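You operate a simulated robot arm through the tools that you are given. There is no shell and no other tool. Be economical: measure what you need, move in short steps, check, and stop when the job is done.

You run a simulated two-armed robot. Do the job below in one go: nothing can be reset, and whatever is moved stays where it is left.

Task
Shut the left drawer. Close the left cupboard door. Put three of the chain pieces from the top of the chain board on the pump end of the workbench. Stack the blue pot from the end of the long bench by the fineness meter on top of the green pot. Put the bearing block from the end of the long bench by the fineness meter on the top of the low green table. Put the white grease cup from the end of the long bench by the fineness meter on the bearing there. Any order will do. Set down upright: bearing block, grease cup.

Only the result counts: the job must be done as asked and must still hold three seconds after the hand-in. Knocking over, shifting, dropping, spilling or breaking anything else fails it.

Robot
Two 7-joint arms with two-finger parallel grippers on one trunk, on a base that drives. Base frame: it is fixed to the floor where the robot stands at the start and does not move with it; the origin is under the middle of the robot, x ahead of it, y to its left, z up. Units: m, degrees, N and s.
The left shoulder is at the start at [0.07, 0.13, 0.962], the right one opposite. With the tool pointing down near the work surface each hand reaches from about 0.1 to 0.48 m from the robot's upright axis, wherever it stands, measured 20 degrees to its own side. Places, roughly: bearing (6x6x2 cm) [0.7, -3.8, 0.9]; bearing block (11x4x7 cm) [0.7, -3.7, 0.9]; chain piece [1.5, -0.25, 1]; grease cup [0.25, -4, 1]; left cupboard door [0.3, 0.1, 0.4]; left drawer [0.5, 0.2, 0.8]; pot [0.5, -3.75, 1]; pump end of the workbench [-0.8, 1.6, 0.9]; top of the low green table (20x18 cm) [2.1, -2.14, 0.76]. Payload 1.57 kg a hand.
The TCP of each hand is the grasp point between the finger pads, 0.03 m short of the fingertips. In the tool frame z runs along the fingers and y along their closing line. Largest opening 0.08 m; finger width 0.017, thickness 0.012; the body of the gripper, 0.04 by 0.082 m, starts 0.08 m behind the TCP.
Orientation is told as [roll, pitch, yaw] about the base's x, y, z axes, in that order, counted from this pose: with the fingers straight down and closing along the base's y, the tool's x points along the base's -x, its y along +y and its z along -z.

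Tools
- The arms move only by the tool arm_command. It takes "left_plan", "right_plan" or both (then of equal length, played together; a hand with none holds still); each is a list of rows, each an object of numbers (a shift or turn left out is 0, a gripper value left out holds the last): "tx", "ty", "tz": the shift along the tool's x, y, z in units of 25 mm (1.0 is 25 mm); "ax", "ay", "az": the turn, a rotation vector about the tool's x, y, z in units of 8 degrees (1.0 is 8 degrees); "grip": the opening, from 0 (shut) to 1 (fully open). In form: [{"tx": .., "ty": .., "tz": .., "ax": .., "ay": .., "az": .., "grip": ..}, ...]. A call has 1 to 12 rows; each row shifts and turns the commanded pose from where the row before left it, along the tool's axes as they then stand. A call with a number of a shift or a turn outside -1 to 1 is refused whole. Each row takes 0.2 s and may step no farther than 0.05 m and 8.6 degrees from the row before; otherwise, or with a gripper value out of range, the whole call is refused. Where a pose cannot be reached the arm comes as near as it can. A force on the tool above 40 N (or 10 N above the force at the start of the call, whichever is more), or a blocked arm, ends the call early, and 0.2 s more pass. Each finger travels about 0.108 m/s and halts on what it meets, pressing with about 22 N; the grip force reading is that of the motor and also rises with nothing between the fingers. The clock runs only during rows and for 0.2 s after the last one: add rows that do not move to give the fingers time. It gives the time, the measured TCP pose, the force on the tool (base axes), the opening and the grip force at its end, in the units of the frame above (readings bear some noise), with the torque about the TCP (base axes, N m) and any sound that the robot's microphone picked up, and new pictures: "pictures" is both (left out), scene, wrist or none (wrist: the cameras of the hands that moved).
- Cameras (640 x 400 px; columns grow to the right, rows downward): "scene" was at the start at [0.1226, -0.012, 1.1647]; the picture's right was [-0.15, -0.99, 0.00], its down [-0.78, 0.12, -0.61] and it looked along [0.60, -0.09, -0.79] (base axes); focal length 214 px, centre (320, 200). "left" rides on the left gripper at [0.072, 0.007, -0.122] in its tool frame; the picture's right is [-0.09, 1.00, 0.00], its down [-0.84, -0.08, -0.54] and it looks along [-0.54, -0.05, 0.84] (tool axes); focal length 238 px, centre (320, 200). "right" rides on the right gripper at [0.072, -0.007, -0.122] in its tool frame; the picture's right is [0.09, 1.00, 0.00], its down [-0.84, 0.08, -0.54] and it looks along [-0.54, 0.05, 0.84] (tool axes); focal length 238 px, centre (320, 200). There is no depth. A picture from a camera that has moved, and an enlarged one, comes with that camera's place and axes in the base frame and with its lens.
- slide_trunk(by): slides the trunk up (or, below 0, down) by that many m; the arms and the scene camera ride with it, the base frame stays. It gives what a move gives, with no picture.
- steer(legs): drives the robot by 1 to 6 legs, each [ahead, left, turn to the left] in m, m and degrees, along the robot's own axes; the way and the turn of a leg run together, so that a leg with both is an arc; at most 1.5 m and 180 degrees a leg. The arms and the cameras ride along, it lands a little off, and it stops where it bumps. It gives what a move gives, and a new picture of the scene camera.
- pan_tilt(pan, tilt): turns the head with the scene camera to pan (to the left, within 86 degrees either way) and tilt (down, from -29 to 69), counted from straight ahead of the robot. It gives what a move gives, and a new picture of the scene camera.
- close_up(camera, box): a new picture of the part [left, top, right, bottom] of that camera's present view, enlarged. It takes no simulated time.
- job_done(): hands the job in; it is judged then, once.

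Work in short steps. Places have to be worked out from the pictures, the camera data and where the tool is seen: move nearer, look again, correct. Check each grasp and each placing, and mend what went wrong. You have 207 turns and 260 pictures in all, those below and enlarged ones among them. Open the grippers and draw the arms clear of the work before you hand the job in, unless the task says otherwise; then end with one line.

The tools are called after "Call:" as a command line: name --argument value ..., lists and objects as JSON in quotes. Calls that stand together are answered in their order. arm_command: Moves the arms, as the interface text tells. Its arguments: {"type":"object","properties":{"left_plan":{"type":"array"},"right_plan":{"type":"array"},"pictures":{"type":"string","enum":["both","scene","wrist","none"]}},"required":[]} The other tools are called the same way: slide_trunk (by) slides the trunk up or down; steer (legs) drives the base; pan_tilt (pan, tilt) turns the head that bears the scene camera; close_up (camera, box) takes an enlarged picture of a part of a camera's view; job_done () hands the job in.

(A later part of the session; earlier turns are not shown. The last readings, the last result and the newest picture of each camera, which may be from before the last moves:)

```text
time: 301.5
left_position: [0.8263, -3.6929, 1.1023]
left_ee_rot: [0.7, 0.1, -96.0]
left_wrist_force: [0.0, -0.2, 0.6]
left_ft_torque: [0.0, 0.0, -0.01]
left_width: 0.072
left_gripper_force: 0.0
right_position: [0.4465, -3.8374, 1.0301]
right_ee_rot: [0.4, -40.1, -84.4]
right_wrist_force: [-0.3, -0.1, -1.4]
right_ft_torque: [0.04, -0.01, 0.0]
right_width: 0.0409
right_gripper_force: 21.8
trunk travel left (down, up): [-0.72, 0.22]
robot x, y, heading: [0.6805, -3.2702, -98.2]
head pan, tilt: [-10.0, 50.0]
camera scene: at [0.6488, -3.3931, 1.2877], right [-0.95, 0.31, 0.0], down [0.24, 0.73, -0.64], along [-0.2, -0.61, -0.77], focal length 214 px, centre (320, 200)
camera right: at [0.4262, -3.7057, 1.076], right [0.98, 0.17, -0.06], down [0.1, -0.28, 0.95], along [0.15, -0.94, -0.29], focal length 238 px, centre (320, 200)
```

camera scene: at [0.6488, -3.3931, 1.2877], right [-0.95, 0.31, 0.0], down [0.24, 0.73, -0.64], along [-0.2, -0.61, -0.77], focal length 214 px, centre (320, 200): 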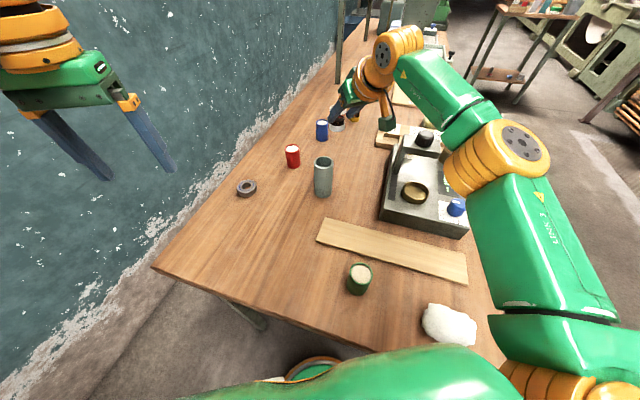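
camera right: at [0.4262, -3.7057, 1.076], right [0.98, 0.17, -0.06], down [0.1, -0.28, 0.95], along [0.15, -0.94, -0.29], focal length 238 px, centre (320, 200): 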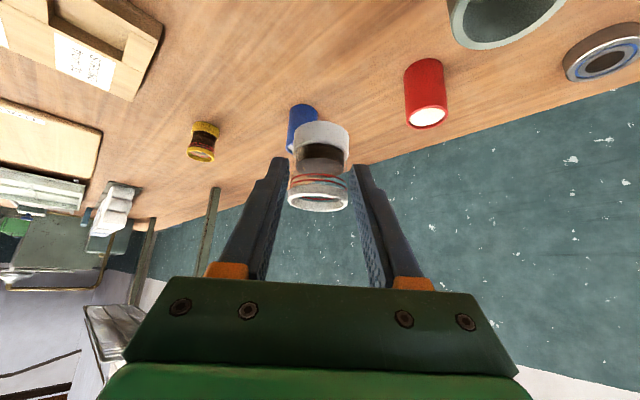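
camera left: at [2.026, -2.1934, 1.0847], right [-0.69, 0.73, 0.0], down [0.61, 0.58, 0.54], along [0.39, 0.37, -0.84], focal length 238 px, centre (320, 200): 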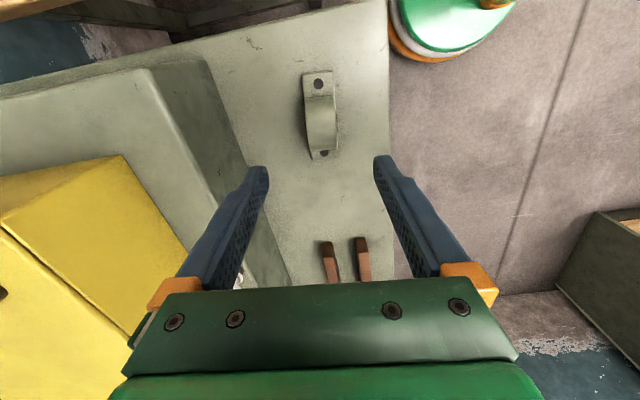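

The cup is lifted cleanly. Now carry it to the bearing at about [0.706,-3.817]: base left 0.15, then the arm left 0.11.

Call:
steer --legs '[[-0.02, 0.15, 0]]'

Call:
arm_command --right_plan '[{"ty": 0.9}, {"ty": 0.9}, {"ty": 0.9}, {"ty": 0.9}, {"ty": 0.9}, {}]' --pictures "both"

```text
time: 302.9
left_position: [0.9739, -3.6943, 1.1017]
left_ee_rot: [0.7, 0.1, -96.2]
left_wrist_force: [-0.4, 0.1, 0.3]
left_ft_torque: [0.01, 0.0, 0.02]
left_width: 0.0718
left_gripper_force: 0.0
right_position: [0.5931, -3.8379, 1.0294]
right_ee_rot: [0.5, -40.1, -84.6]
right_wrist_force: [0.2, -0.8, -0.4]
right_ft_torque: [-0.01, 0.01, 0.02]
right_width: 0.0412
right_gripper_force: 22.1
trunk travel left (down, up): [-0.72, 0.22]
robot x, y, heading: [0.8312, -3.2685, -98.4]
head pan, tilt: [-10.0, 50.0]
camera scene: at [0.7963, -3.3943, 1.2876], right [-0.95, 0.31, 0.0], down [0.24, 0.73, -0.64], along [-0.2, -0.61, -0.77], focal length 214 px, centre (320, 200)
```

scene: 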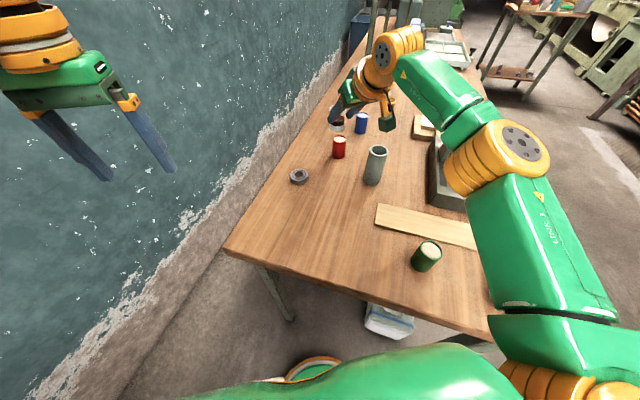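

```text
time: 304.2
left_position: [0.9764, -3.6932, 1.1017]
left_ee_rot: [0.6, 0.1, -96.1]
left_wrist_force: [-0.1, 0.4, -0.4]
left_ft_torque: [-0.01, -0.04, -0.01]
left_width: 0.072
left_gripper_force: 0.2
right_position: [0.707, -3.8269, 1.0293]
right_ee_rot: [0.2, -40.1, -84.5]
right_wrist_force: [0.7, 0.0, -1.5]
right_ft_torque: [0.04, 0.0, 0.01]
right_width: 0.0412
right_gripper_force: 22.4
trunk travel left (down, up): [-0.72, 0.22]
robot x, y, heading: [0.8303, -3.2712, -98.6]
head pan, tilt: [-10.0, 50.0]
camera scene: at [0.7987, -3.3943, 1.2877], right [-0.95, 0.31, 0.0], down [0.24, 0.73, -0.64], along [-0.2, -0.61, -0.77], focal length 214 px, centre (320, 200)
camera right: at [0.6874, -3.6952, 1.0753], right [0.98, 0.17, -0.06], down [0.1, -0.28, 0.95], along [0.14, -0.94, -0.29], focal length 238 px, centre (320, 200)
```

scene: 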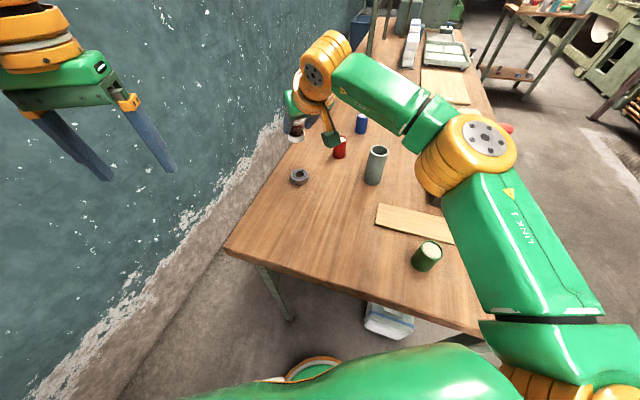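
right: 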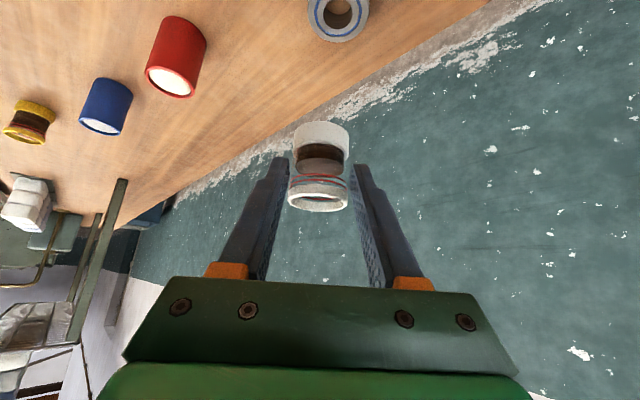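

Wrist view places the bearing centre at about [0.711,-3.824]; the cup is 4 mm off. I correct and lower to 3–4 cm above it.

Call:
arm_command --right_plan '[{"ty": 0.15, "tx": 0.64, "tz": 0.77}, {"tx": 0.64, "tz": 0.77}, {"tx": 0.5, "tz": 0.6}, {}]' --pictures "both"

Call:
close_up --camera "scene" --box '[240, 90, 400, 210]'

```text
time: 305.2
left_position: [0.9752, -3.6928, 1.1013]
left_ee_rot: [0.6, 0.1, -96.1]
left_wrist_force: [0.1, -0.1, 0.2]
left_ft_torque: [-0.02, -0.02, 0.0]
left_width: 0.0719
left_gripper_force: 0.2
right_position: [0.7113, -3.8277, 0.9597]
right_ee_rot: [0.2, -40.1, -84.4]
right_wrist_force: [1.1, -0.8, -0.4]
right_ft_torque: [0.05, 0.01, 0.0]
right_width: 0.0411
right_gripper_force: 21.2
trunk travel left (down, up): [-0.72, 0.22]
robot x, y, heading: [0.8321, -3.2709, -98.2]
head pan, tilt: [-10.0, 50.0]
camera scene: at [0.7991, -3.3942, 1.2877], right [-0.95, 0.31, 0.0], down [0.24, 0.73, -0.64], along [-0.2, -0.61, -0.77], focal length 214 px, centre (320, 200)
camera right: at [0.6919, -3.6954, 1.0058], right [0.98, 0.17, -0.06], down [0.1, -0.28, 0.95], along [0.14, -0.94, -0.29], focal length 238 px, centre (320, 200)
```

scene: 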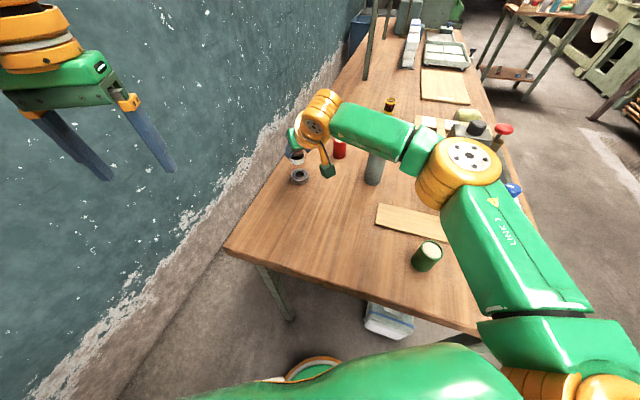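
right: 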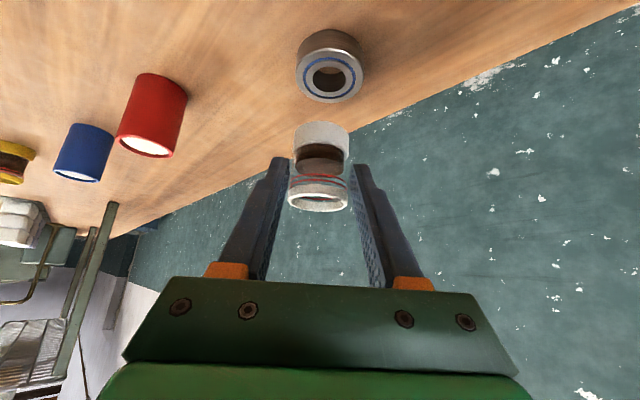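

```text
3.33 times, centred on (320, 150) of scene
camera zoom: at [0.7991, -3.3942, 1.2877], right [-0.95, 0.31, 0.0], down [0.24, 0.73, -0.64], along [-0.2, -0.61, -0.77], focal length 715 px, centre (320, 367)
```

zoom: 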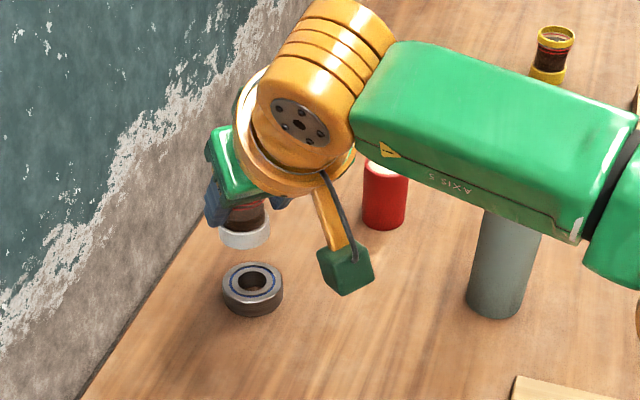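

Relative fixes show the bearing centre about 1 cm nearer to me than the cup. I move back 9 mm and lower to just above the bearing.

Call:
arm_command --right_plan '[{"tx": 0.28, "tz": -0.23}, {"tx": 0.4, "tz": 0.48}, {"tx": 0.26, "tz": 0.3}, {}]' --pictures "wrist"

Call:
close_up --camera "scene" --box '[250, 110, 370, 210]'

```text
time: 306.2
left_position: [0.9756, -3.6939, 1.1013]
left_ee_rot: [0.5, 0.1, -96.2]
left_wrist_force: [-0.1, -0.5, -0.2]
left_ft_torque: [-0.01, -0.01, 0.03]
left_width: 0.072
left_gripper_force: 0.1
right_position: [0.7089, -3.8161, 0.9348]
right_ee_rot: [0.2, -40.2, -84.5]
right_wrist_force: [0.3, -0.6, -1.5]
right_ft_torque: [-0.01, 0.0, 0.02]
right_width: 0.0411
right_gripper_force: 22.3
trunk travel left (down, up): [-0.72, 0.22]
robot x, y, heading: [0.8335, -3.2675, -98.1]
head pan, tilt: [-10.0, 50.0]
camera right: at [0.6902, -3.6856, 0.981], right [0.98, 0.17, -0.06], down [0.1, -0.28, 0.95], along [0.14, -0.94, -0.29], focal length 238 px, centre (320, 200)
```

right: 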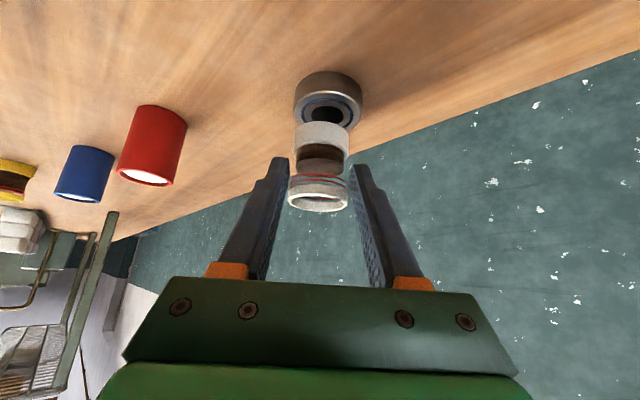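

```text
4.00 times, centred on (310, 160) of scene
camera zoom: at [0.799, -3.394, 1.2878], right [-0.95, 0.31, 0.0], down [0.24, 0.73, -0.64], along [-0.2, -0.61, -0.77], focal length 858 px, centre (360, 360)
```

zoom: 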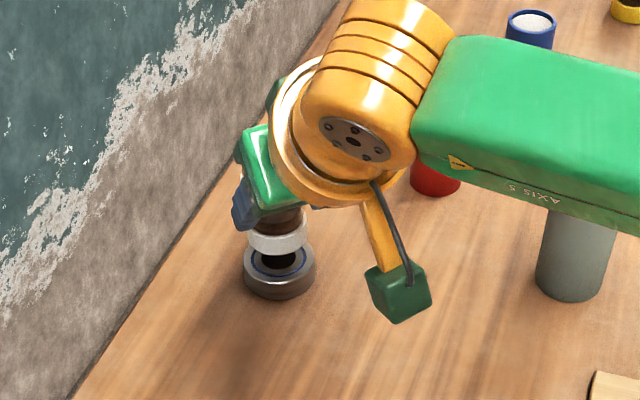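

Nearly concentric; shift 3 mm and creep down to touch.

Call:
arm_command --right_plan '[{"ty": 0.12}, {"tx": 0.09, "tz": 0.11}, {"tx": 0.06, "tz": 0.08}, {"tx": 0.06, "tz": 0.08}, {"tx": 0.06, "tz": 0.08}, {}]' --pictures "wrist"

Call:
close_up --camera "scene" --box '[250, 110, 370, 210]'

```text
time: 307.6
left_position: [0.9765, -3.6946, 1.1022]
left_ee_rot: [0.6, 0.0, -96.2]
left_wrist_force: [-0.2, -0.6, 0.3]
left_ft_torque: [0.03, -0.01, -0.03]
left_width: 0.0717
left_gripper_force: 0.0
right_position: [0.7131, -3.8184, 0.9239]
right_ee_rot: [0.2, -40.1, -84.5]
right_wrist_force: [-0.1, -0.6, -1.0]
right_ft_torque: [0.03, -0.03, -0.03]
right_width: 0.041
right_gripper_force: 22.5
trunk travel left (down, up): [-0.72, 0.22]
robot x, y, heading: [0.8331, -3.2713, -98.2]
head pan, tilt: [-10.0, 50.0]
camera right: at [0.6938, -3.687, 0.9695], right [0.98, 0.17, -0.06], down [0.1, -0.28, 0.95], along [0.14, -0.94, -0.29], focal length 238 px, centre (320, 200)
```

right: 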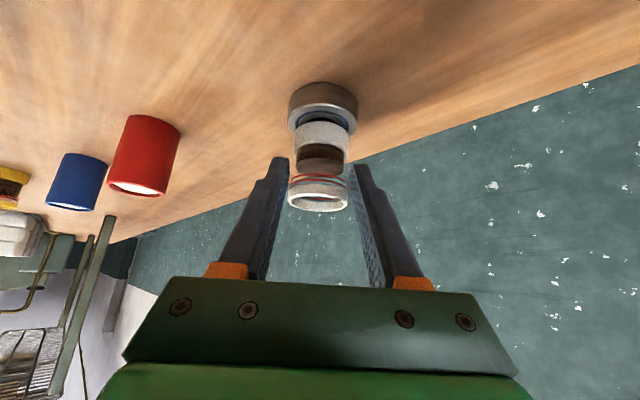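

```text
4.00 times, centred on (310, 160) of scene
camera zoom: at [0.799, -3.3942, 1.2877], right [-0.95, 0.31, 0.0], down [0.24, 0.73, -0.64], along [-0.2, -0.61, -0.77], focal length 858 px, centre (360, 360)
```

zoom: 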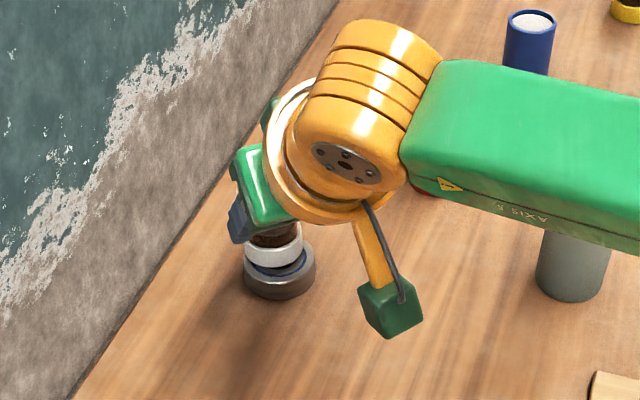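

The cup still sits ~7 mm too far from me relative to the bearing. Correct that and creep on down.

Call:
arm_command --right_plan '[{"tx": 0.21, "tz": -0.18, "ty": -0.05}, {"tx": 0.06, "tz": 0.08}, {"tx": 0.06, "tz": 0.08}, {"tx": 0.05, "tz": 0.06}, {}]' --pictures "none"

Call:
close_up --camera "scene" --box '[250, 110, 370, 210]'

```text
time: 308.9
left_position: [0.9753, -3.6899, 1.1023]
left_ee_rot: [0.6, 0.0, -96.1]
left_wrist_force: [-0.2, -0.5, 0.0]
left_ft_torque: [0.0, 0.02, 0.0]
left_width: 0.072
left_gripper_force: 0.1
right_position: [0.7119, -3.8111, 0.92]
right_ee_rot: [0.3, -40.5, -84.5]
right_wrist_force: [-2.3, -4.9, 17.1]
right_ft_torque: [-0.56, 0.01, -0.09]
right_width: 0.0415
right_gripper_force: 22.1
trunk travel left (down, up): [-0.72, 0.22]
robot x, y, heading: [0.8305, -3.2734, -98.4]
head pan, tilt: [-10.0, 50.0]
```

```text
4.00 times, centred on (310, 160) of scene
camera zoom: at [0.7993, -3.391, 1.2883], right [-0.95, 0.31, 0.0], down [0.24, 0.73, -0.64], along [-0.2, -0.61, -0.76], focal length 858 px, centre (360, 360)
```

zoom: 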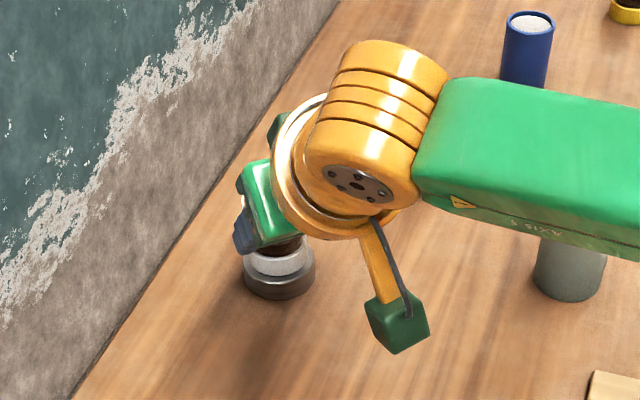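

Seated on the bearing (17 N contact). Ease off, open, and withdraw along the tool axis.

Call:
arm_command --right_plan '[{"tx": -0.03, "tz": -0.04}, {"grip": 0.6}, {"grip": 0.85}, {}, {"tz": -0.4}, {"tz": -0.8}, {"tz": -1}, {"tz": -1}, {"tz": -1}, {}]' --pictures "both"

Call:
close_up --camera "scene" --box '[250, 110, 410, 230]'

```text
time: 311.1
left_position: [0.9747, -3.6947, 1.1009]
left_ee_rot: [0.6, 0.0, -96.2]
left_wrist_force: [-0.6, 0.3, 1.0]
left_ft_torque: [-0.01, -0.03, 0.03]
left_width: 0.072
left_gripper_force: 0.0
right_position: [0.7038, -3.7436, 0.9988]
right_ee_rot: [0.1, -40.2, -84.6]
right_wrist_force: [-1.0, -0.5, 0.0]
right_ft_torque: [-0.03, 0.03, -0.02]
right_width: 0.0681
right_gripper_force: 0.0
trunk travel left (down, up): [-0.72, 0.22]
robot x, y, heading: [0.8365, -3.2705, -98.1]
head pan, tilt: [-10.0, 50.0]
camera scene: at [0.7991, -3.3942, 1.2877], right [-0.95, 0.31, 0.0], down [0.24, 0.73, -0.64], along [-0.2, -0.61, -0.77], focal length 214 px, centre (320, 200)
camera right: at [0.6841, -3.6119, 1.0452], right [0.98, 0.17, -0.06], down [0.1, -0.28, 0.95], along [0.14, -0.94, -0.29], focal length 238 px, centre (320, 200)
```

scene: 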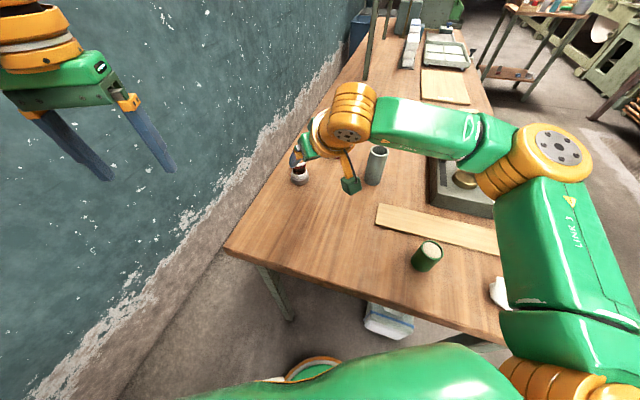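
right: 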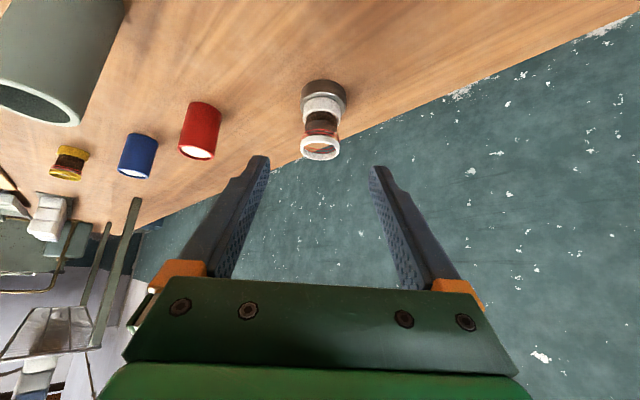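

```text
3.33 times, centred on (330, 170) of scene
camera zoom: at [0.7991, -3.3942, 1.2877], right [-0.95, 0.31, 0.0], down [0.24, 0.73, -0.64], along [-0.2, -0.61, -0.77], focal length 715 px, centre (287, 300)
```

zoom: 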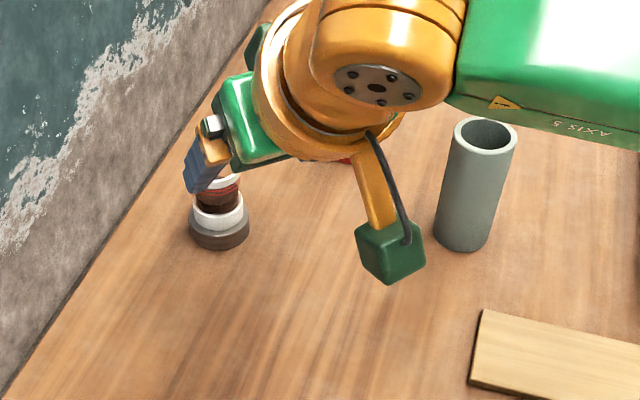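

The cup stands upright on the bearing. Next the blue pot: raise the right hand, tilt it further to 60°, and reposition the base for the deeper reach.

Call:
arm_command --right_plan '[{"tx": -0.64, "tz": -0.77}, {"tx": -0.64, "tz": -0.77}, {"tx": -0.64, "tz": -0.77}, {"tx": -0.64, "tz": -0.77}, {"ay": -1}, {"ay": -1}, {"ay": -0.5}, {}]' --pictures "none"

Call:
steer --legs '[[0.09, -0.067, -7]]'

```text
time: 312.9
left_position: [0.9756, -3.6943, 1.1015]
left_ee_rot: [0.7, 0.1, -96.2]
left_wrist_force: [0.1, 0.0, -0.2]
left_ft_torque: [0.04, 0.0, 0.01]
left_width: 0.0719
left_gripper_force: 0.2
right_position: [0.704, -3.7432, 1.0989]
right_ee_rot: [0.3, -60.2, -84.6]
right_wrist_force: [-0.7, -0.4, 0.0]
right_ft_torque: [-0.02, -0.01, -0.01]
right_width: 0.0681
right_gripper_force: 0.1
trunk travel left (down, up): [-0.72, 0.22]
robot x, y, heading: [0.8317, -3.2683, -98.3]
head pan, tilt: [-10.0, 50.0]
```

```text
time: 314.1
left_position: [0.8423, -3.7823, 1.1025]
left_ee_rot: [0.5, 0.0, -103.1]
left_wrist_force: [0.5, 0.8, -0.2]
left_ft_torque: [-0.02, 0.0, -0.03]
left_width: 0.0719
left_gripper_force: 0.2
right_position: [0.5673, -3.7978, 1.1002]
right_ee_rot: [0.1, -60.2, -91.5]
right_wrist_force: [-0.5, 0.3, 0.1]
right_ft_torque: [-0.01, 0.02, -0.05]
right_width: 0.0679
right_gripper_force: 0.1
trunk travel left (down, up): [-0.72, 0.22]
robot x, y, heading: [0.7495, -3.3452, -105.1]
head pan, tilt: [-10.0, 50.0]
camera scene: at [0.704, -3.4628, 1.288], right [-0.9, 0.43, 0.0], down [0.33, 0.69, -0.64], along [-0.28, -0.58, -0.77], focal length 214 px, centre (320, 200)
```

scene: 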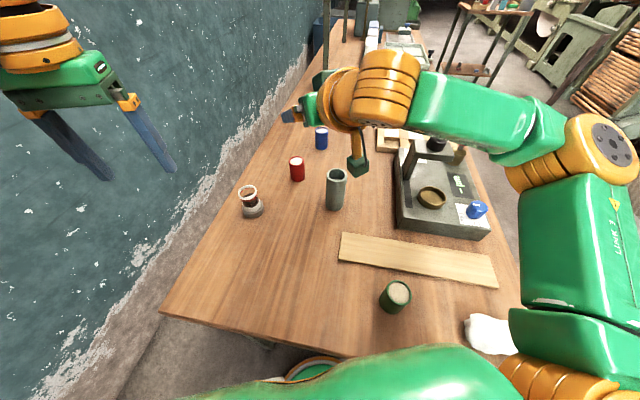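

Cup steady. I lower the trunk 6 cm and move the right hand right and forward toward the blue pot at about z 1.04.

Call:
slide_trunk --by -0.06

Call:
arm_command --right_plan '[{"ty": -0.9}, {"ty": -0.9}, {"ty": -0.9}, {"ty": -0.9}, {"ty": -0.9}, {"tx": -0.5, "tz": 0.866}, {"tx": -0.5, "tz": 0.866}, {"tx": -0.5, "tz": 0.866}, {"tx": -0.5, "tz": 0.866}, {}]' --pictures "both"

```text
time: 315.1
left_position: [0.8397, -3.7836, 1.0421]
left_ee_rot: [0.6, 0.0, -103.3]
left_wrist_force: [-0.2, -0.5, 0.7]
left_ft_torque: [-0.01, 0.0, -0.02]
left_width: 0.0719
left_gripper_force: 0.1
right_position: [0.5645, -3.798, 1.0392]
right_ee_rot: [0.2, -60.1, -91.5]
right_wrist_force: [-0.8, -0.1, 0.0]
right_ft_torque: [0.02, 0.02, 0.0]
right_width: 0.0681
right_gripper_force: 0.1
trunk travel left (down, up): [-0.66, 0.28]
robot x, y, heading: [0.753, -3.346, -105.4]
head pan, tilt: [-10.0, 50.0]
```

```text
time: 317.2
left_position: [0.8398, -3.7822, 1.0423]
left_ee_rot: [0.6, 0.1, -103.2]
left_wrist_force: [0.1, -0.1, 0.5]
left_ft_torque: [-0.04, 0.02, 0.02]
left_width: 0.0719
left_gripper_force: 0.1
right_position: [0.4493, -3.8945, 1.0405]
right_ee_rot: [0.3, -60.2, -91.7]
right_wrist_force: [0.2, -0.5, -0.1]
right_ft_torque: [0.02, 0.0, 0.01]
right_width: 0.0681
right_gripper_force: 0.1
trunk travel left (down, up): [-0.66, 0.28]
robot x, y, heading: [0.7494, -3.3462, -105.1]
head pan, tilt: [-10.0, 50.0]
camera scene: at [0.7014, -3.4635, 1.2278], right [-0.9, 0.43, 0.0], down [0.33, 0.69, -0.64], along [-0.27, -0.58, -0.77], focal length 214 px, centre (320, 200)
camera right: at [0.4468, -3.7545, 1.0376], right [1.0, 0.02, -0.08], down [0.08, 0.05, 1.0], along [0.03, -1.0, 0.05], focal length 238 px, centre (320, 200)
```

scene: 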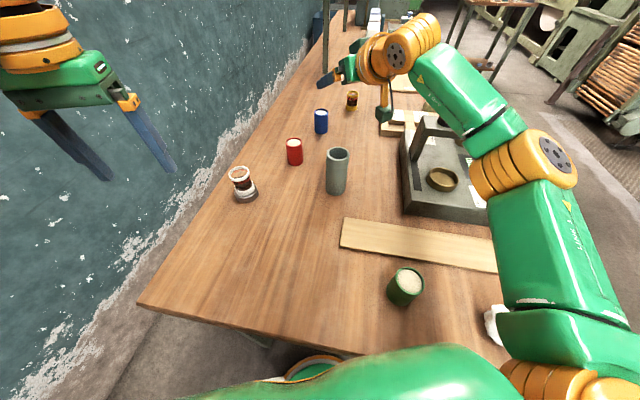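
right: 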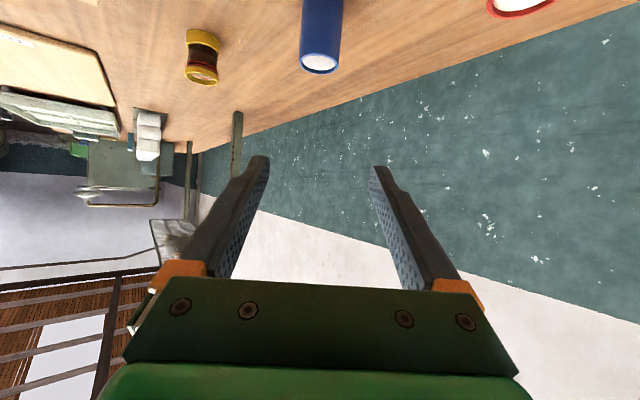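

Pot top is at z≈0.931, pot at about [0.445,-3.960]. Advance 6.5 cm while lowering to z≈0.975.

Call:
arm_command --right_plan '[{"tx": 0.37, "tz": 0.93, "ty": -0.16}, {"tx": 0.37, "tz": 0.93}, {"tx": 0.5, "tz": 0.5}, {"tx": -0.3, "tz": 0.5}, {}]' --pictures "both"

```text
time: 318.4
left_position: [0.8397, -3.7836, 1.0422]
left_ee_rot: [0.6, 0.1, -103.3]
left_wrist_force: [0.6, -0.9, -0.2]
left_ft_torque: [0.03, -0.01, 0.0]
left_width: 0.0722
left_gripper_force: 0.1
right_position: [0.4456, -3.9384, 0.9834]
right_ee_rot: [0.3, -60.2, -91.6]
right_wrist_force: [-0.5, 0.2, -0.6]
right_ft_torque: [0.02, 0.0, -0.03]
right_width: 0.0679
right_gripper_force: 0.0
right hand out of reach, approached as far as the arm can: row 4
trunk travel left (down, up): [-0.66, 0.28]
robot x, y, heading: [0.7516, -3.3452, -105.4]
head pan, tilt: [-10.0, 50.0]
camera scene: at [0.7015, -3.4638, 1.2278], right [-0.9, 0.43, 0.0], down [0.33, 0.69, -0.64], along [-0.27, -0.58, -0.77], focal length 214 px, centre (320, 200)
camera right: at [0.4416, -3.7974, 0.9815], right [1.0, 0.02, -0.08], down [0.08, 0.05, 1.0], along [0.03, -1.0, 0.05], focal length 238 px, centre (320, 200)
```

scene: 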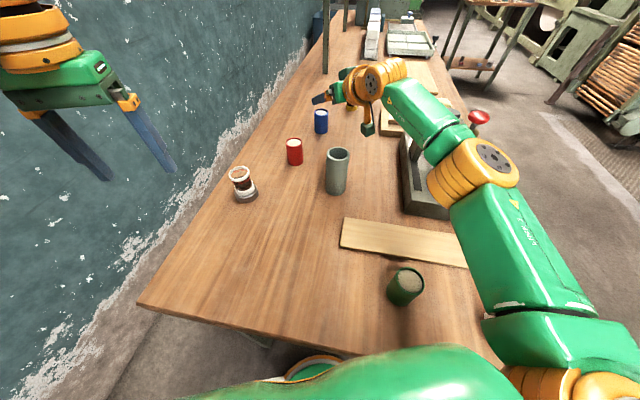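
right: 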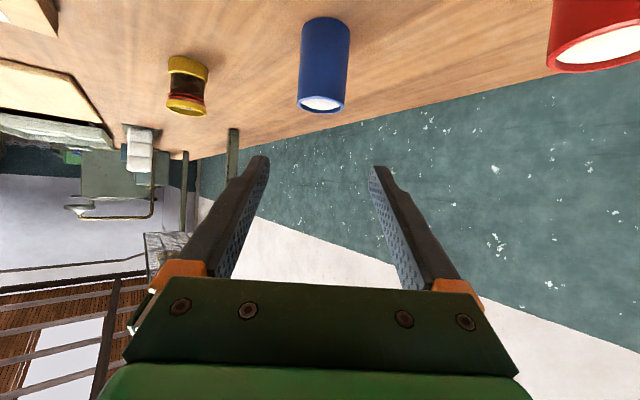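

I'm at the reach limit 2 cm short. Turning the base 10° left brings the right shoulder forward; I lift 5 cm for safety, turn, and counter-rotate the hand back.

Call:
slide_trunk --by 0.05

Call:
steer --legs '[[0, 0, 10]]'

Call:
arm_command --right_plan '[{"ty": -0.9}, {"ty": -0.9}, {"ty": -0.9}, {"ty": -0.8}, {"ax": 0.54, "az": 0.31}, {"ax": 0.54, "az": 0.31}, {}]' --pictures "wrist"

```text
time: 319.4
left_position: [0.8403, -3.7833, 1.0932]
left_ee_rot: [0.6, 0.1, -103.2]
left_wrist_force: [-0.6, -0.3, 0.1]
left_ft_torque: [0.02, -0.01, -0.02]
left_width: 0.0723
left_gripper_force: 0.0
right_position: [0.4437, -3.9384, 1.0333]
right_ee_rot: [0.3, -60.1, -91.5]
right_wrist_force: [0.9, 0.1, 0.3]
right_ft_torque: [0.0, -0.03, 0.02]
right_width: 0.0682
right_gripper_force: 0.0
trunk travel left (down, up): [-0.71, 0.23]
robot x, y, heading: [0.7458, -3.348, -105.4]
head pan, tilt: [-10.0, 50.0]
```

```text
time: 320.5
left_position: [0.9146, -3.7598, 1.0923]
left_ee_rot: [0.6, 0.1, -93.2]
left_wrist_force: [-0.4, 0.2, 0.2]
left_ft_torque: [0.01, 0.0, 0.0]
left_width: 0.0722
left_gripper_force: 0.1
right_position: [0.5519, -3.9831, 1.0337]
right_ee_rot: [0.4, -60.1, -81.7]
right_wrist_force: [-0.9, 0.7, 0.0]
right_ft_torque: [0.01, 0.01, -0.03]
right_width: 0.0681
right_gripper_force: 0.1
trunk travel left (down, up): [-0.71, 0.23]
robot x, y, heading: [0.7493, -3.3456, -95.3]
head pan, tilt: [-10.0, 50.0]
camera scene: at [0.722, -3.4704, 1.2777], right [-0.96, 0.26, 0.0], down [0.2, 0.74, -0.64], along [-0.17, -0.62, -0.77], focal length 214 px, centre (320, 200)
```

scene: 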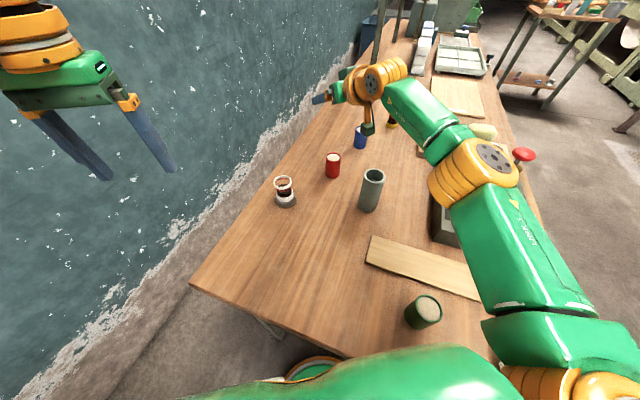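

```text
time: 322.1
left_position: [0.9144, -3.7608, 1.0915]
left_ee_rot: [0.6, 0.1, -93.2]
left_wrist_force: [0.1, -1.3, 0.1]
left_ft_torque: [-0.01, 0.01, -0.02]
left_width: 0.0724
left_gripper_force: 0.1
right_position: [0.5441, -3.9796, 1.0346]
right_ee_rot: [0.4, -60.0, -91.6]
right_wrist_force: [0.5, 0.3, 1.1]
right_ft_torque: [-0.03, 0.0, -0.04]
right_width: 0.068
right_gripper_force: 0.0
right hand out of reach, approached as far as the arm can: row 1, 2, 3, 4
trunk travel left (down, up): [-0.71, 0.23]
robot x, y, heading: [0.7507, -3.3452, -95.4]
head pan, tilt: [-10.0, 50.0]
camera right: at [0.5406, -3.8392, 1.0317], right [1.0, 0.02, -0.08], down [0.08, 0.05, 1.0], along [0.03, -1.0, 0.05], focal length 238 px, centre (320, 200)
```

right: 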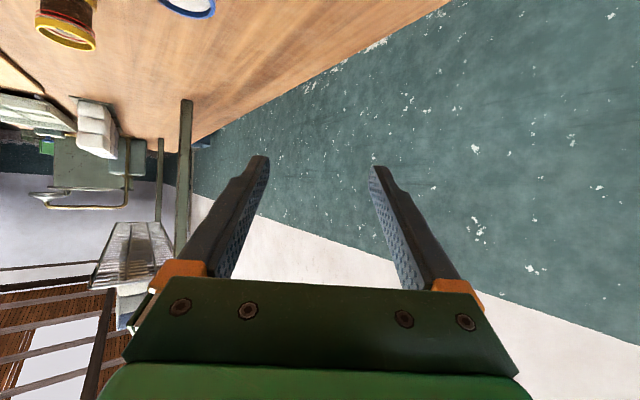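

Yaw is restored. I pull back 3 cm, shift right 10 cm, then lower the trunk again.

Call:
arm_command --right_plan '[{"tx": 0.5, "tz": -0.866}, {"tx": 0.25, "tz": -0.43}, {"ty": -1}, {"ty": -1}, {"ty": -1}, {"ty": -0.9}, {}]' --pictures "none"

Call:
slide_trunk --by -0.05

Call:
close_up --camera "right" --box '[0, 0, 640, 400]'

```text
time: 323.7
left_position: [0.9151, -3.7607, 1.0914]
left_ee_rot: [0.6, 0.1, -93.2]
left_wrist_force: [-0.6, 0.1, -0.3]
left_ft_torque: [0.0, 0.04, 0.02]
left_width: 0.0722
left_gripper_force: 0.0
right_position: [0.4475, -3.9403, 1.0327]
right_ee_rot: [0.3, -60.1, -91.7]
right_wrist_force: [-0.5, -0.7, 0.5]
right_ft_torque: [-0.01, -0.02, -0.01]
right_width: 0.068
right_gripper_force: 0.0
trunk travel left (down, up): [-0.71, 0.23]
robot x, y, heading: [0.7473, -3.3494, -95.1]
head pan, tilt: [-10.0, 50.0]
```

```text
time: 324.6
left_position: [0.9142, -3.7603, 1.0408]
left_ee_rot: [0.6, 0.1, -93.1]
left_wrist_force: [0.4, 0.4, 0.7]
left_ft_torque: [-0.05, -0.01, -0.02]
left_width: 0.0718
left_gripper_force: 0.0
right_position: [0.4465, -3.9395, 0.9841]
right_ee_rot: [0.3, -60.1, -91.6]
right_wrist_force: [0.5, -0.2, 0.9]
right_ft_torque: [0.04, 0.02, -0.02]
right_width: 0.0682
right_gripper_force: 0.0
trunk travel left (down, up): [-0.66, 0.28]
robot x, y, heading: [0.7483, -3.3431, -95.3]
head pan, tilt: [-10.0, 50.0]
```

```text
1.00 times, centred on (320, 200) of right (not enlarged: the box is as wide or as high as the picture)
camera zoom: at [0.4443, -3.7983, 0.9808], right [1.0, 0.02, -0.08], down [0.08, 0.05, 1.0], along [0.03, -1.0, 0.05], focal length 238 px, centre (320, 200)
```

zoom: 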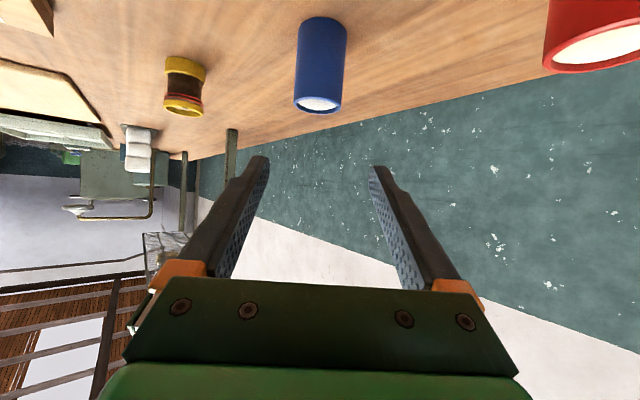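

Recomputed with the views, the pot top is about z 0.92 and its centre about [0.442,-3.98]. Advance 2.5 cm, then descend to z≈0.905 straddling it.

Call:
arm_command --right_plan '[{"tx": 0.4, "tz": 0.7, "ty": -0.16}, {"tx": 0.3, "tz": 0.7}, {"tx": 0.6, "tz": 0.5}, {"tx": 0.5, "tz": 0.3}, {}]' --pictures "both"

```text
time: 325.8
left_position: [0.9156, -3.7593, 1.0411]
left_ee_rot: [0.5, 0.0, -93.2]
left_wrist_force: [0.6, -0.1, 0.5]
left_ft_torque: [-0.01, 0.01, 0.0]
left_width: 0.0722
left_gripper_force: 0.1
right_position: [0.4435, -3.9651, 0.9162]
right_ee_rot: [0.2, -60.1, -91.6]
right_wrist_force: [-0.8, 0.6, 0.0]
right_ft_torque: [0.04, -0.01, 0.01]
right_width: 0.068
right_gripper_force: 0.0
trunk travel left (down, up): [-0.66, 0.28]
robot x, y, heading: [0.7516, -3.3449, -95.4]
head pan, tilt: [-10.0, 50.0]
camera scene: at [0.7229, -3.4702, 1.2278], right [-0.96, 0.26, 0.0], down [0.2, 0.74, -0.64], along [-0.17, -0.62, -0.77], focal length 214 px, centre (320, 200)
camera right: at [0.4403, -3.825, 0.914], right [1.0, 0.02, -0.08], down [0.08, 0.05, 1.0], along [0.03, -1.0, 0.05], focal length 238 px, centre (320, 200)
```

scene: 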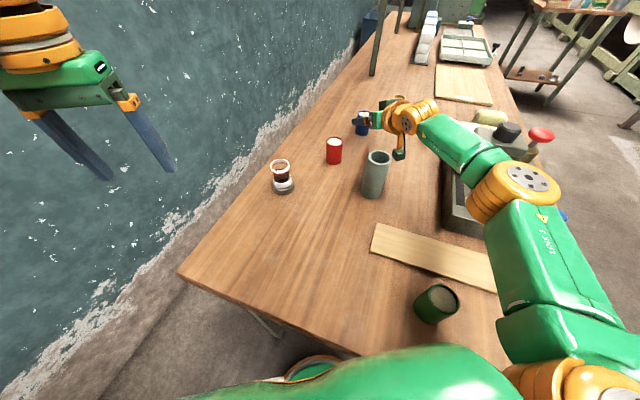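
right: 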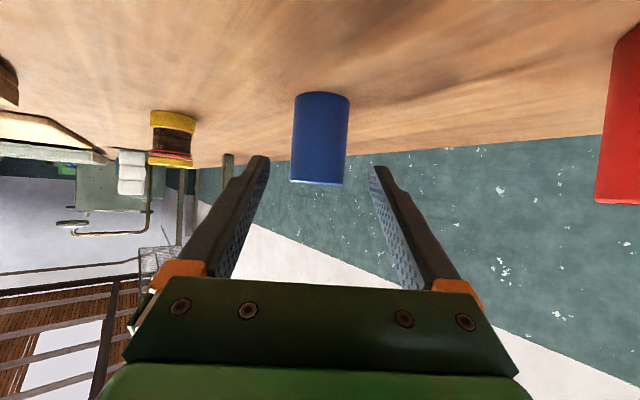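

The fingers straddle the pot; its top is about z 0.915. Lower 1.2 cm and close.

Call:
arm_command --right_plan '[{"tx": 0.42, "tz": 0.25}, {"grip": 0.5}, {"grip": 0.2}, {"grip": 0}, {}, {}, {}]' --pictures "wrist"

```text
time: 327.4
left_position: [0.915, -3.7594, 1.0412]
left_ee_rot: [0.6, 0.1, -93.2]
left_wrist_force: [-1.0, 0.9, -0.5]
left_ft_torque: [0.0, 0.02, 0.0]
left_width: 0.0721
left_gripper_force: 0.0
right_position: [0.4426, -3.9668, 0.904]
right_ee_rot: [0.2, -60.1, -91.5]
right_wrist_force: [-0.5, -0.2, -0.1]
right_ft_torque: [0.01, -0.01, -0.05]
right_width: 0.0
right_gripper_force: 21.2
trunk travel left (down, up): [-0.66, 0.28]
robot x, y, heading: [0.7501, -3.3504, -95.5]
head pan, tilt: [-10.0, 50.0]
camera right: at [0.4406, -3.8255, 0.9023], right [1.0, 0.02, -0.08], down [0.08, 0.05, 1.0], along [0.03, -1.0, 0.05], focal length 238 px, centre (320, 200)
```

right: 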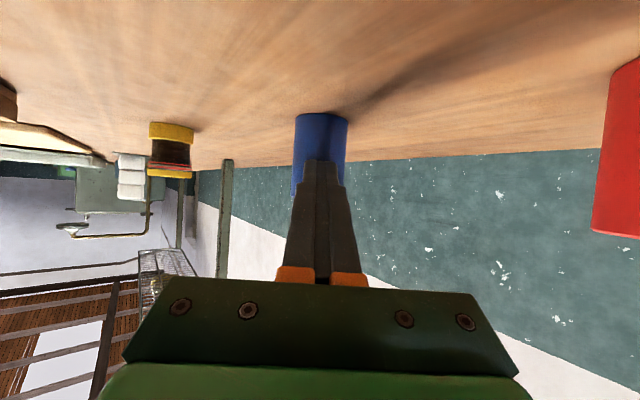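

The fingers closed just short of the pot, so it stands a few cm farther. Reopen and try to advance another 3.5 cm at this height.

Call:
arm_command --right_plan '[{"grip": 0.85}, {}, {}, {"tx": -0.35, "tz": 0.6}, {"tx": -0.35, "tz": 0.6}, {}]' --pictures "wrist"

```text
time: 328.8
left_position: [0.9143, -3.7617, 1.0405]
left_ee_rot: [0.6, 0.1, -93.2]
left_wrist_force: [-0.6, 0.1, -0.6]
left_ft_torque: [-0.03, -0.03, -0.02]
left_width: 0.0718
left_gripper_force: 0.1
right_position: [0.4461, -3.9814, 0.9128]
right_ee_rot: [0.1, -60.2, -91.6]
right_wrist_force: [0.6, -0.2, 0.3]
right_ft_torque: [0.02, 0.0, 0.02]
right_width: 0.068
right_gripper_force: 0.1
right hand out of reach, approached as far as the arm can: row 4, 5
trunk travel left (down, up): [-0.66, 0.28]
robot x, y, heading: [0.7491, -3.3452, -95.3]
head pan, tilt: [-10.0, 50.0]
camera right: at [0.4435, -3.8389, 0.9103], right [1.0, 0.02, -0.08], down [0.08, 0.05, 1.0], along [0.03, -1.0, 0.05], focal length 238 px, centre (320, 200)
```

right: 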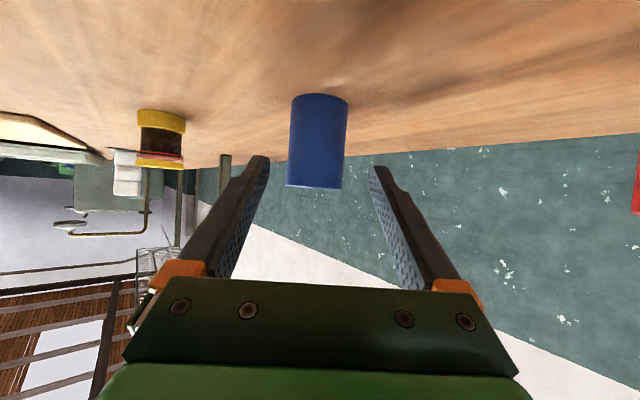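

From several views the pot's top is at z 0.910 and centre at about [0.444,-4.003]. I nudge the base 2 cm ahead.

Call:
steer --legs '[[0.02, 0, 0]]'

Call:
arm_command --right_plan '[{"tx": 0.3, "tz": 0.17}, {}]' --pictures "wrist"

```text
time: 329.6
left_position: [0.9123, -3.7774, 1.0419]
left_ee_rot: [0.6, 0.0, -93.1]
left_wrist_force: [-0.3, -0.2, 1.4]
left_ft_torque: [-0.03, 0.0, -0.02]
left_width: 0.0719
left_gripper_force: 0.2
right_position: [0.4442, -3.9972, 0.9151]
right_ee_rot: [0.3, -60.4, -91.6]
right_wrist_force: [-0.5, -0.2, 0.1]
right_ft_torque: [0.0, 0.0, -0.01]
right_width: 0.0678
right_gripper_force: 0.1
trunk travel left (down, up): [-0.66, 0.28]
robot x, y, heading: [0.7478, -3.3667, -95.3]
head pan, tilt: [-10.0, 50.0]
camera scene: at [0.7211, -3.4869, 1.2282], right [-0.96, 0.26, 0.0], down [0.2, 0.74, -0.64], along [-0.17, -0.62, -0.76], focal length 214 px, centre (320, 200)
```

scene: 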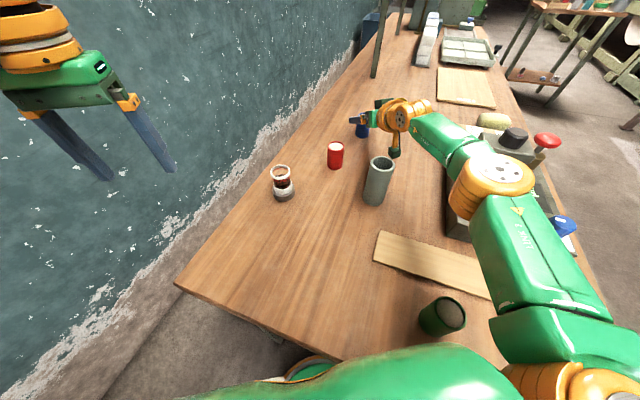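

```text
time: 330.2
left_position: [0.9134, -3.7806, 1.0408]
left_ee_rot: [0.6, 0.0, -93.2]
left_wrist_force: [0.6, 0.2, 0.1]
left_ft_torque: [0.01, 0.0, 0.0]
left_width: 0.072
left_gripper_force: 0.1
right_position: [0.4448, -4.0, 0.9049]
right_ee_rot: [0.2, -60.2, -91.7]
right_wrist_force: [0.0, 0.0, 0.5]
right_ft_torque: [0.03, -0.05, -0.02]
right_width: 0.068
right_gripper_force: 0.0
trunk travel left (down, up): [-0.66, 0.28]
robot x, y, heading: [0.746, -3.3636, -95.2]
head pan, tilt: [-10.0, 50.0]
camera right: at [0.442, -3.8583, 0.9021], right [1.0, 0.02, -0.08], down [0.08, 0.05, 1.0], along [0.02, -1.0, 0.05], focal length 238 px, centre (320, 200)
```

right: 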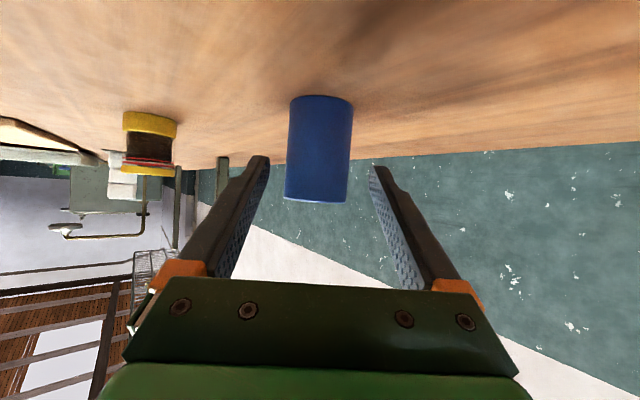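

The pot is between the fingers now. Lower 1 cm more and close.

Call:
arm_command --right_plan '[{"tx": 0.35, "tz": 0.2}, {"grip": 0.55}, {"grip": 0.3}, {"grip": 0}, {}, {}]' --pictures "wrist"

```text
time: 331.6
left_position: [0.9134, -3.7803, 1.0417]
left_ee_rot: [0.6, 0.1, -93.1]
left_wrist_force: [-0.7, 0.8, 0.2]
left_ft_torque: [0.01, 0.01, 0.03]
left_width: 0.0721
left_gripper_force: 0.0
right_position: [0.4445, -4.0, 0.8946]
right_ee_rot: [0.1, -60.3, -91.7]
right_wrist_force: [-0.6, -0.7, 0.7]
right_ft_torque: [0.0, 0.04, -0.03]
right_width: 0.0411
right_gripper_force: 22.0
trunk travel left (down, up): [-0.66, 0.28]
robot x, y, heading: [0.7479, -3.3636, -95.2]
head pan, tilt: [-10.0, 50.0]
camera right: at [0.442, -3.8588, 0.8918], right [1.0, 0.02, -0.08], down [0.08, 0.05, 1.0], along [0.02, -1.0, 0.05], focal length 238 px, centre (320, 200)
```

right: 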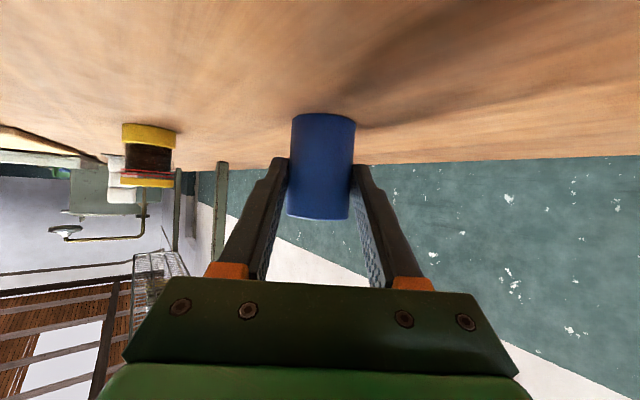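

Gripped at 4.1 cm. I lift straight up with the trunk.

Call:
slide_trunk --by 0.02

Call:
slide_trunk --by 0.14

Call:
close_up --camera "right" --box '[0, 0, 640, 400]'

Call:
close_up --camera "scene" --box '[160, 80, 560, 330]'

```text
time: 332.2
left_position: [0.9127, -3.7804, 1.0601]
left_ee_rot: [0.6, 0.0, -93.1]
left_wrist_force: [0.0, 0.2, 0.5]
left_ft_torque: [0.01, -0.01, -0.02]
left_width: 0.072
left_gripper_force: 0.1
right_position: [0.4442, -4.0003, 0.9137]
right_ee_rot: [0.1, -60.2, -91.7]
right_wrist_force: [-0.5, -1.0, -0.9]
right_ft_torque: [-0.01, -0.04, 0.01]
right_width: 0.0409
right_gripper_force: 22.0
trunk travel left (down, up): [-0.68, 0.26]
robot x, y, heading: [0.7458, -3.3631, -95.3]
head pan, tilt: [-10.0, 50.0]
```

```text
time: 333.9
left_position: [0.9131, -3.7813, 1.2019]
left_ee_rot: [0.6, 0.2, -93.2]
left_wrist_force: [0.5, -0.4, 0.2]
left_ft_torque: [0.0, -0.01, -0.01]
left_width: 0.0717
left_gripper_force: 0.0
right_position: [0.4449, -4.0, 1.0541]
right_ee_rot: [0.4, -60.2, -91.6]
right_wrist_force: [0.1, 0.8, -0.8]
right_ft_torque: [-0.01, 0.05, 0.01]
right_width: 0.0407
right_gripper_force: 21.9
trunk travel left (down, up): [-0.82, 0.12]
robot x, y, heading: [0.7466, -3.3676, -95.3]
head pan, tilt: [-10.0, 50.0]
```

```text
1.00 times, centred on (320, 200) of right (not enlarged: the box is as wide or as high as the picture)
camera zoom: at [0.4419, -3.8591, 1.0516], right [1.0, 0.02, -0.08], down [0.08, 0.05, 1.0], along [0.02, -1.0, 0.05], focal length 238 px, centre (320, 200)
```

zoom: 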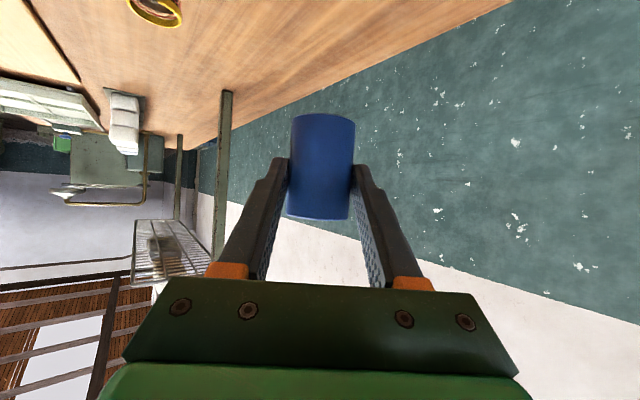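

```text
1.60 times, centred on (360, 205) of scene
camera zoom: at [0.7207, -3.4907, 1.3877], right [-0.96, 0.26, 0.0], down [0.2, 0.74, -0.64], along [-0.17, -0.62, -0.77], focal length 343 px, centre (256, 192)
```

zoom: 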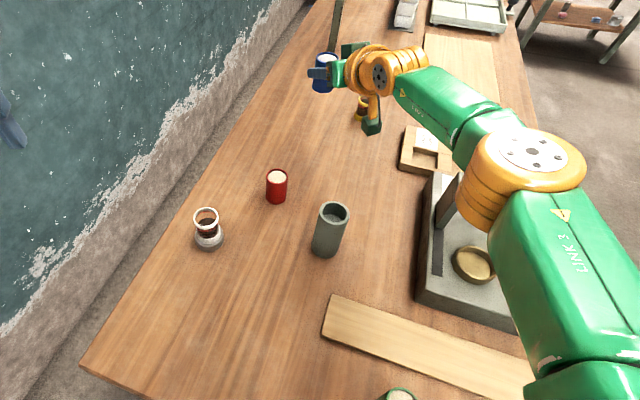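

The pot is held upright at z 1.05. Back the base away 0.45 m so the pot comes toward the green one.

Call:
steer --legs '[[-0.45, 0.035, 0]]'

Call:
close_up --camera "right" --box '[0, 0, 640, 400]'

```text
time: 336.6
left_position: [0.988, -3.3359, 1.1992]
left_ee_rot: [0.6, 0.3, -93.4]
left_wrist_force: [0.1, -0.9, 1.1]
left_ft_torque: [0.0, 0.01, -0.02]
left_width: 0.0719
left_gripper_force: 0.1
right_position: [0.5188, -3.5554, 1.0548]
right_ee_rot: [0.2, -60.1, -91.8]
right_wrist_force: [-0.2, -0.7, -1.0]
right_ft_torque: [0.02, 0.0, -0.03]
right_width: 0.0409
right_gripper_force: 21.7
trunk travel left (down, up): [-0.82, 0.12]
robot x, y, heading: [0.8251, -2.9201, -95.4]
head pan, tilt: [-10.0, 50.0]
camera scene: at [0.7966, -3.0462, 1.3875], right [-0.96, 0.27, 0.0], down [0.2, 0.74, -0.64], along [-0.17, -0.62, -0.77], focal length 214 px, centre (320, 200)
```

scene: 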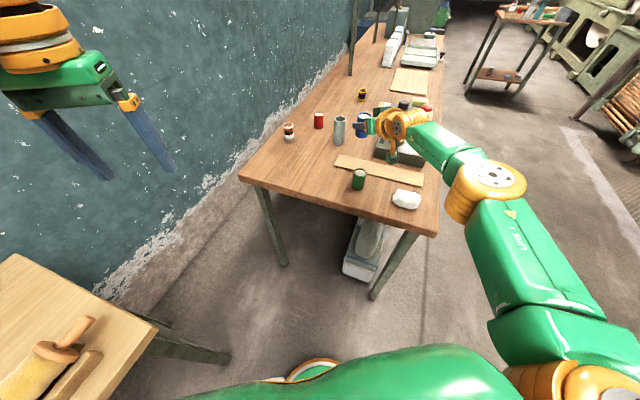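

```text
1.00 times, centred on (320, 200) of right (not enlarged: the box is as wide or as high as the picture)
camera zoom: at [0.5171, -3.4137, 1.0507], right [1.0, 0.02, -0.08], down [0.08, 0.05, 1.0], along [0.02, -1.0, 0.05], focal length 238 px, centre (320, 200)
```

zoom: 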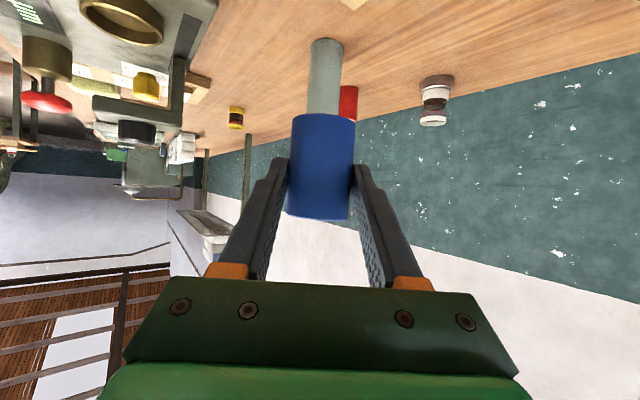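

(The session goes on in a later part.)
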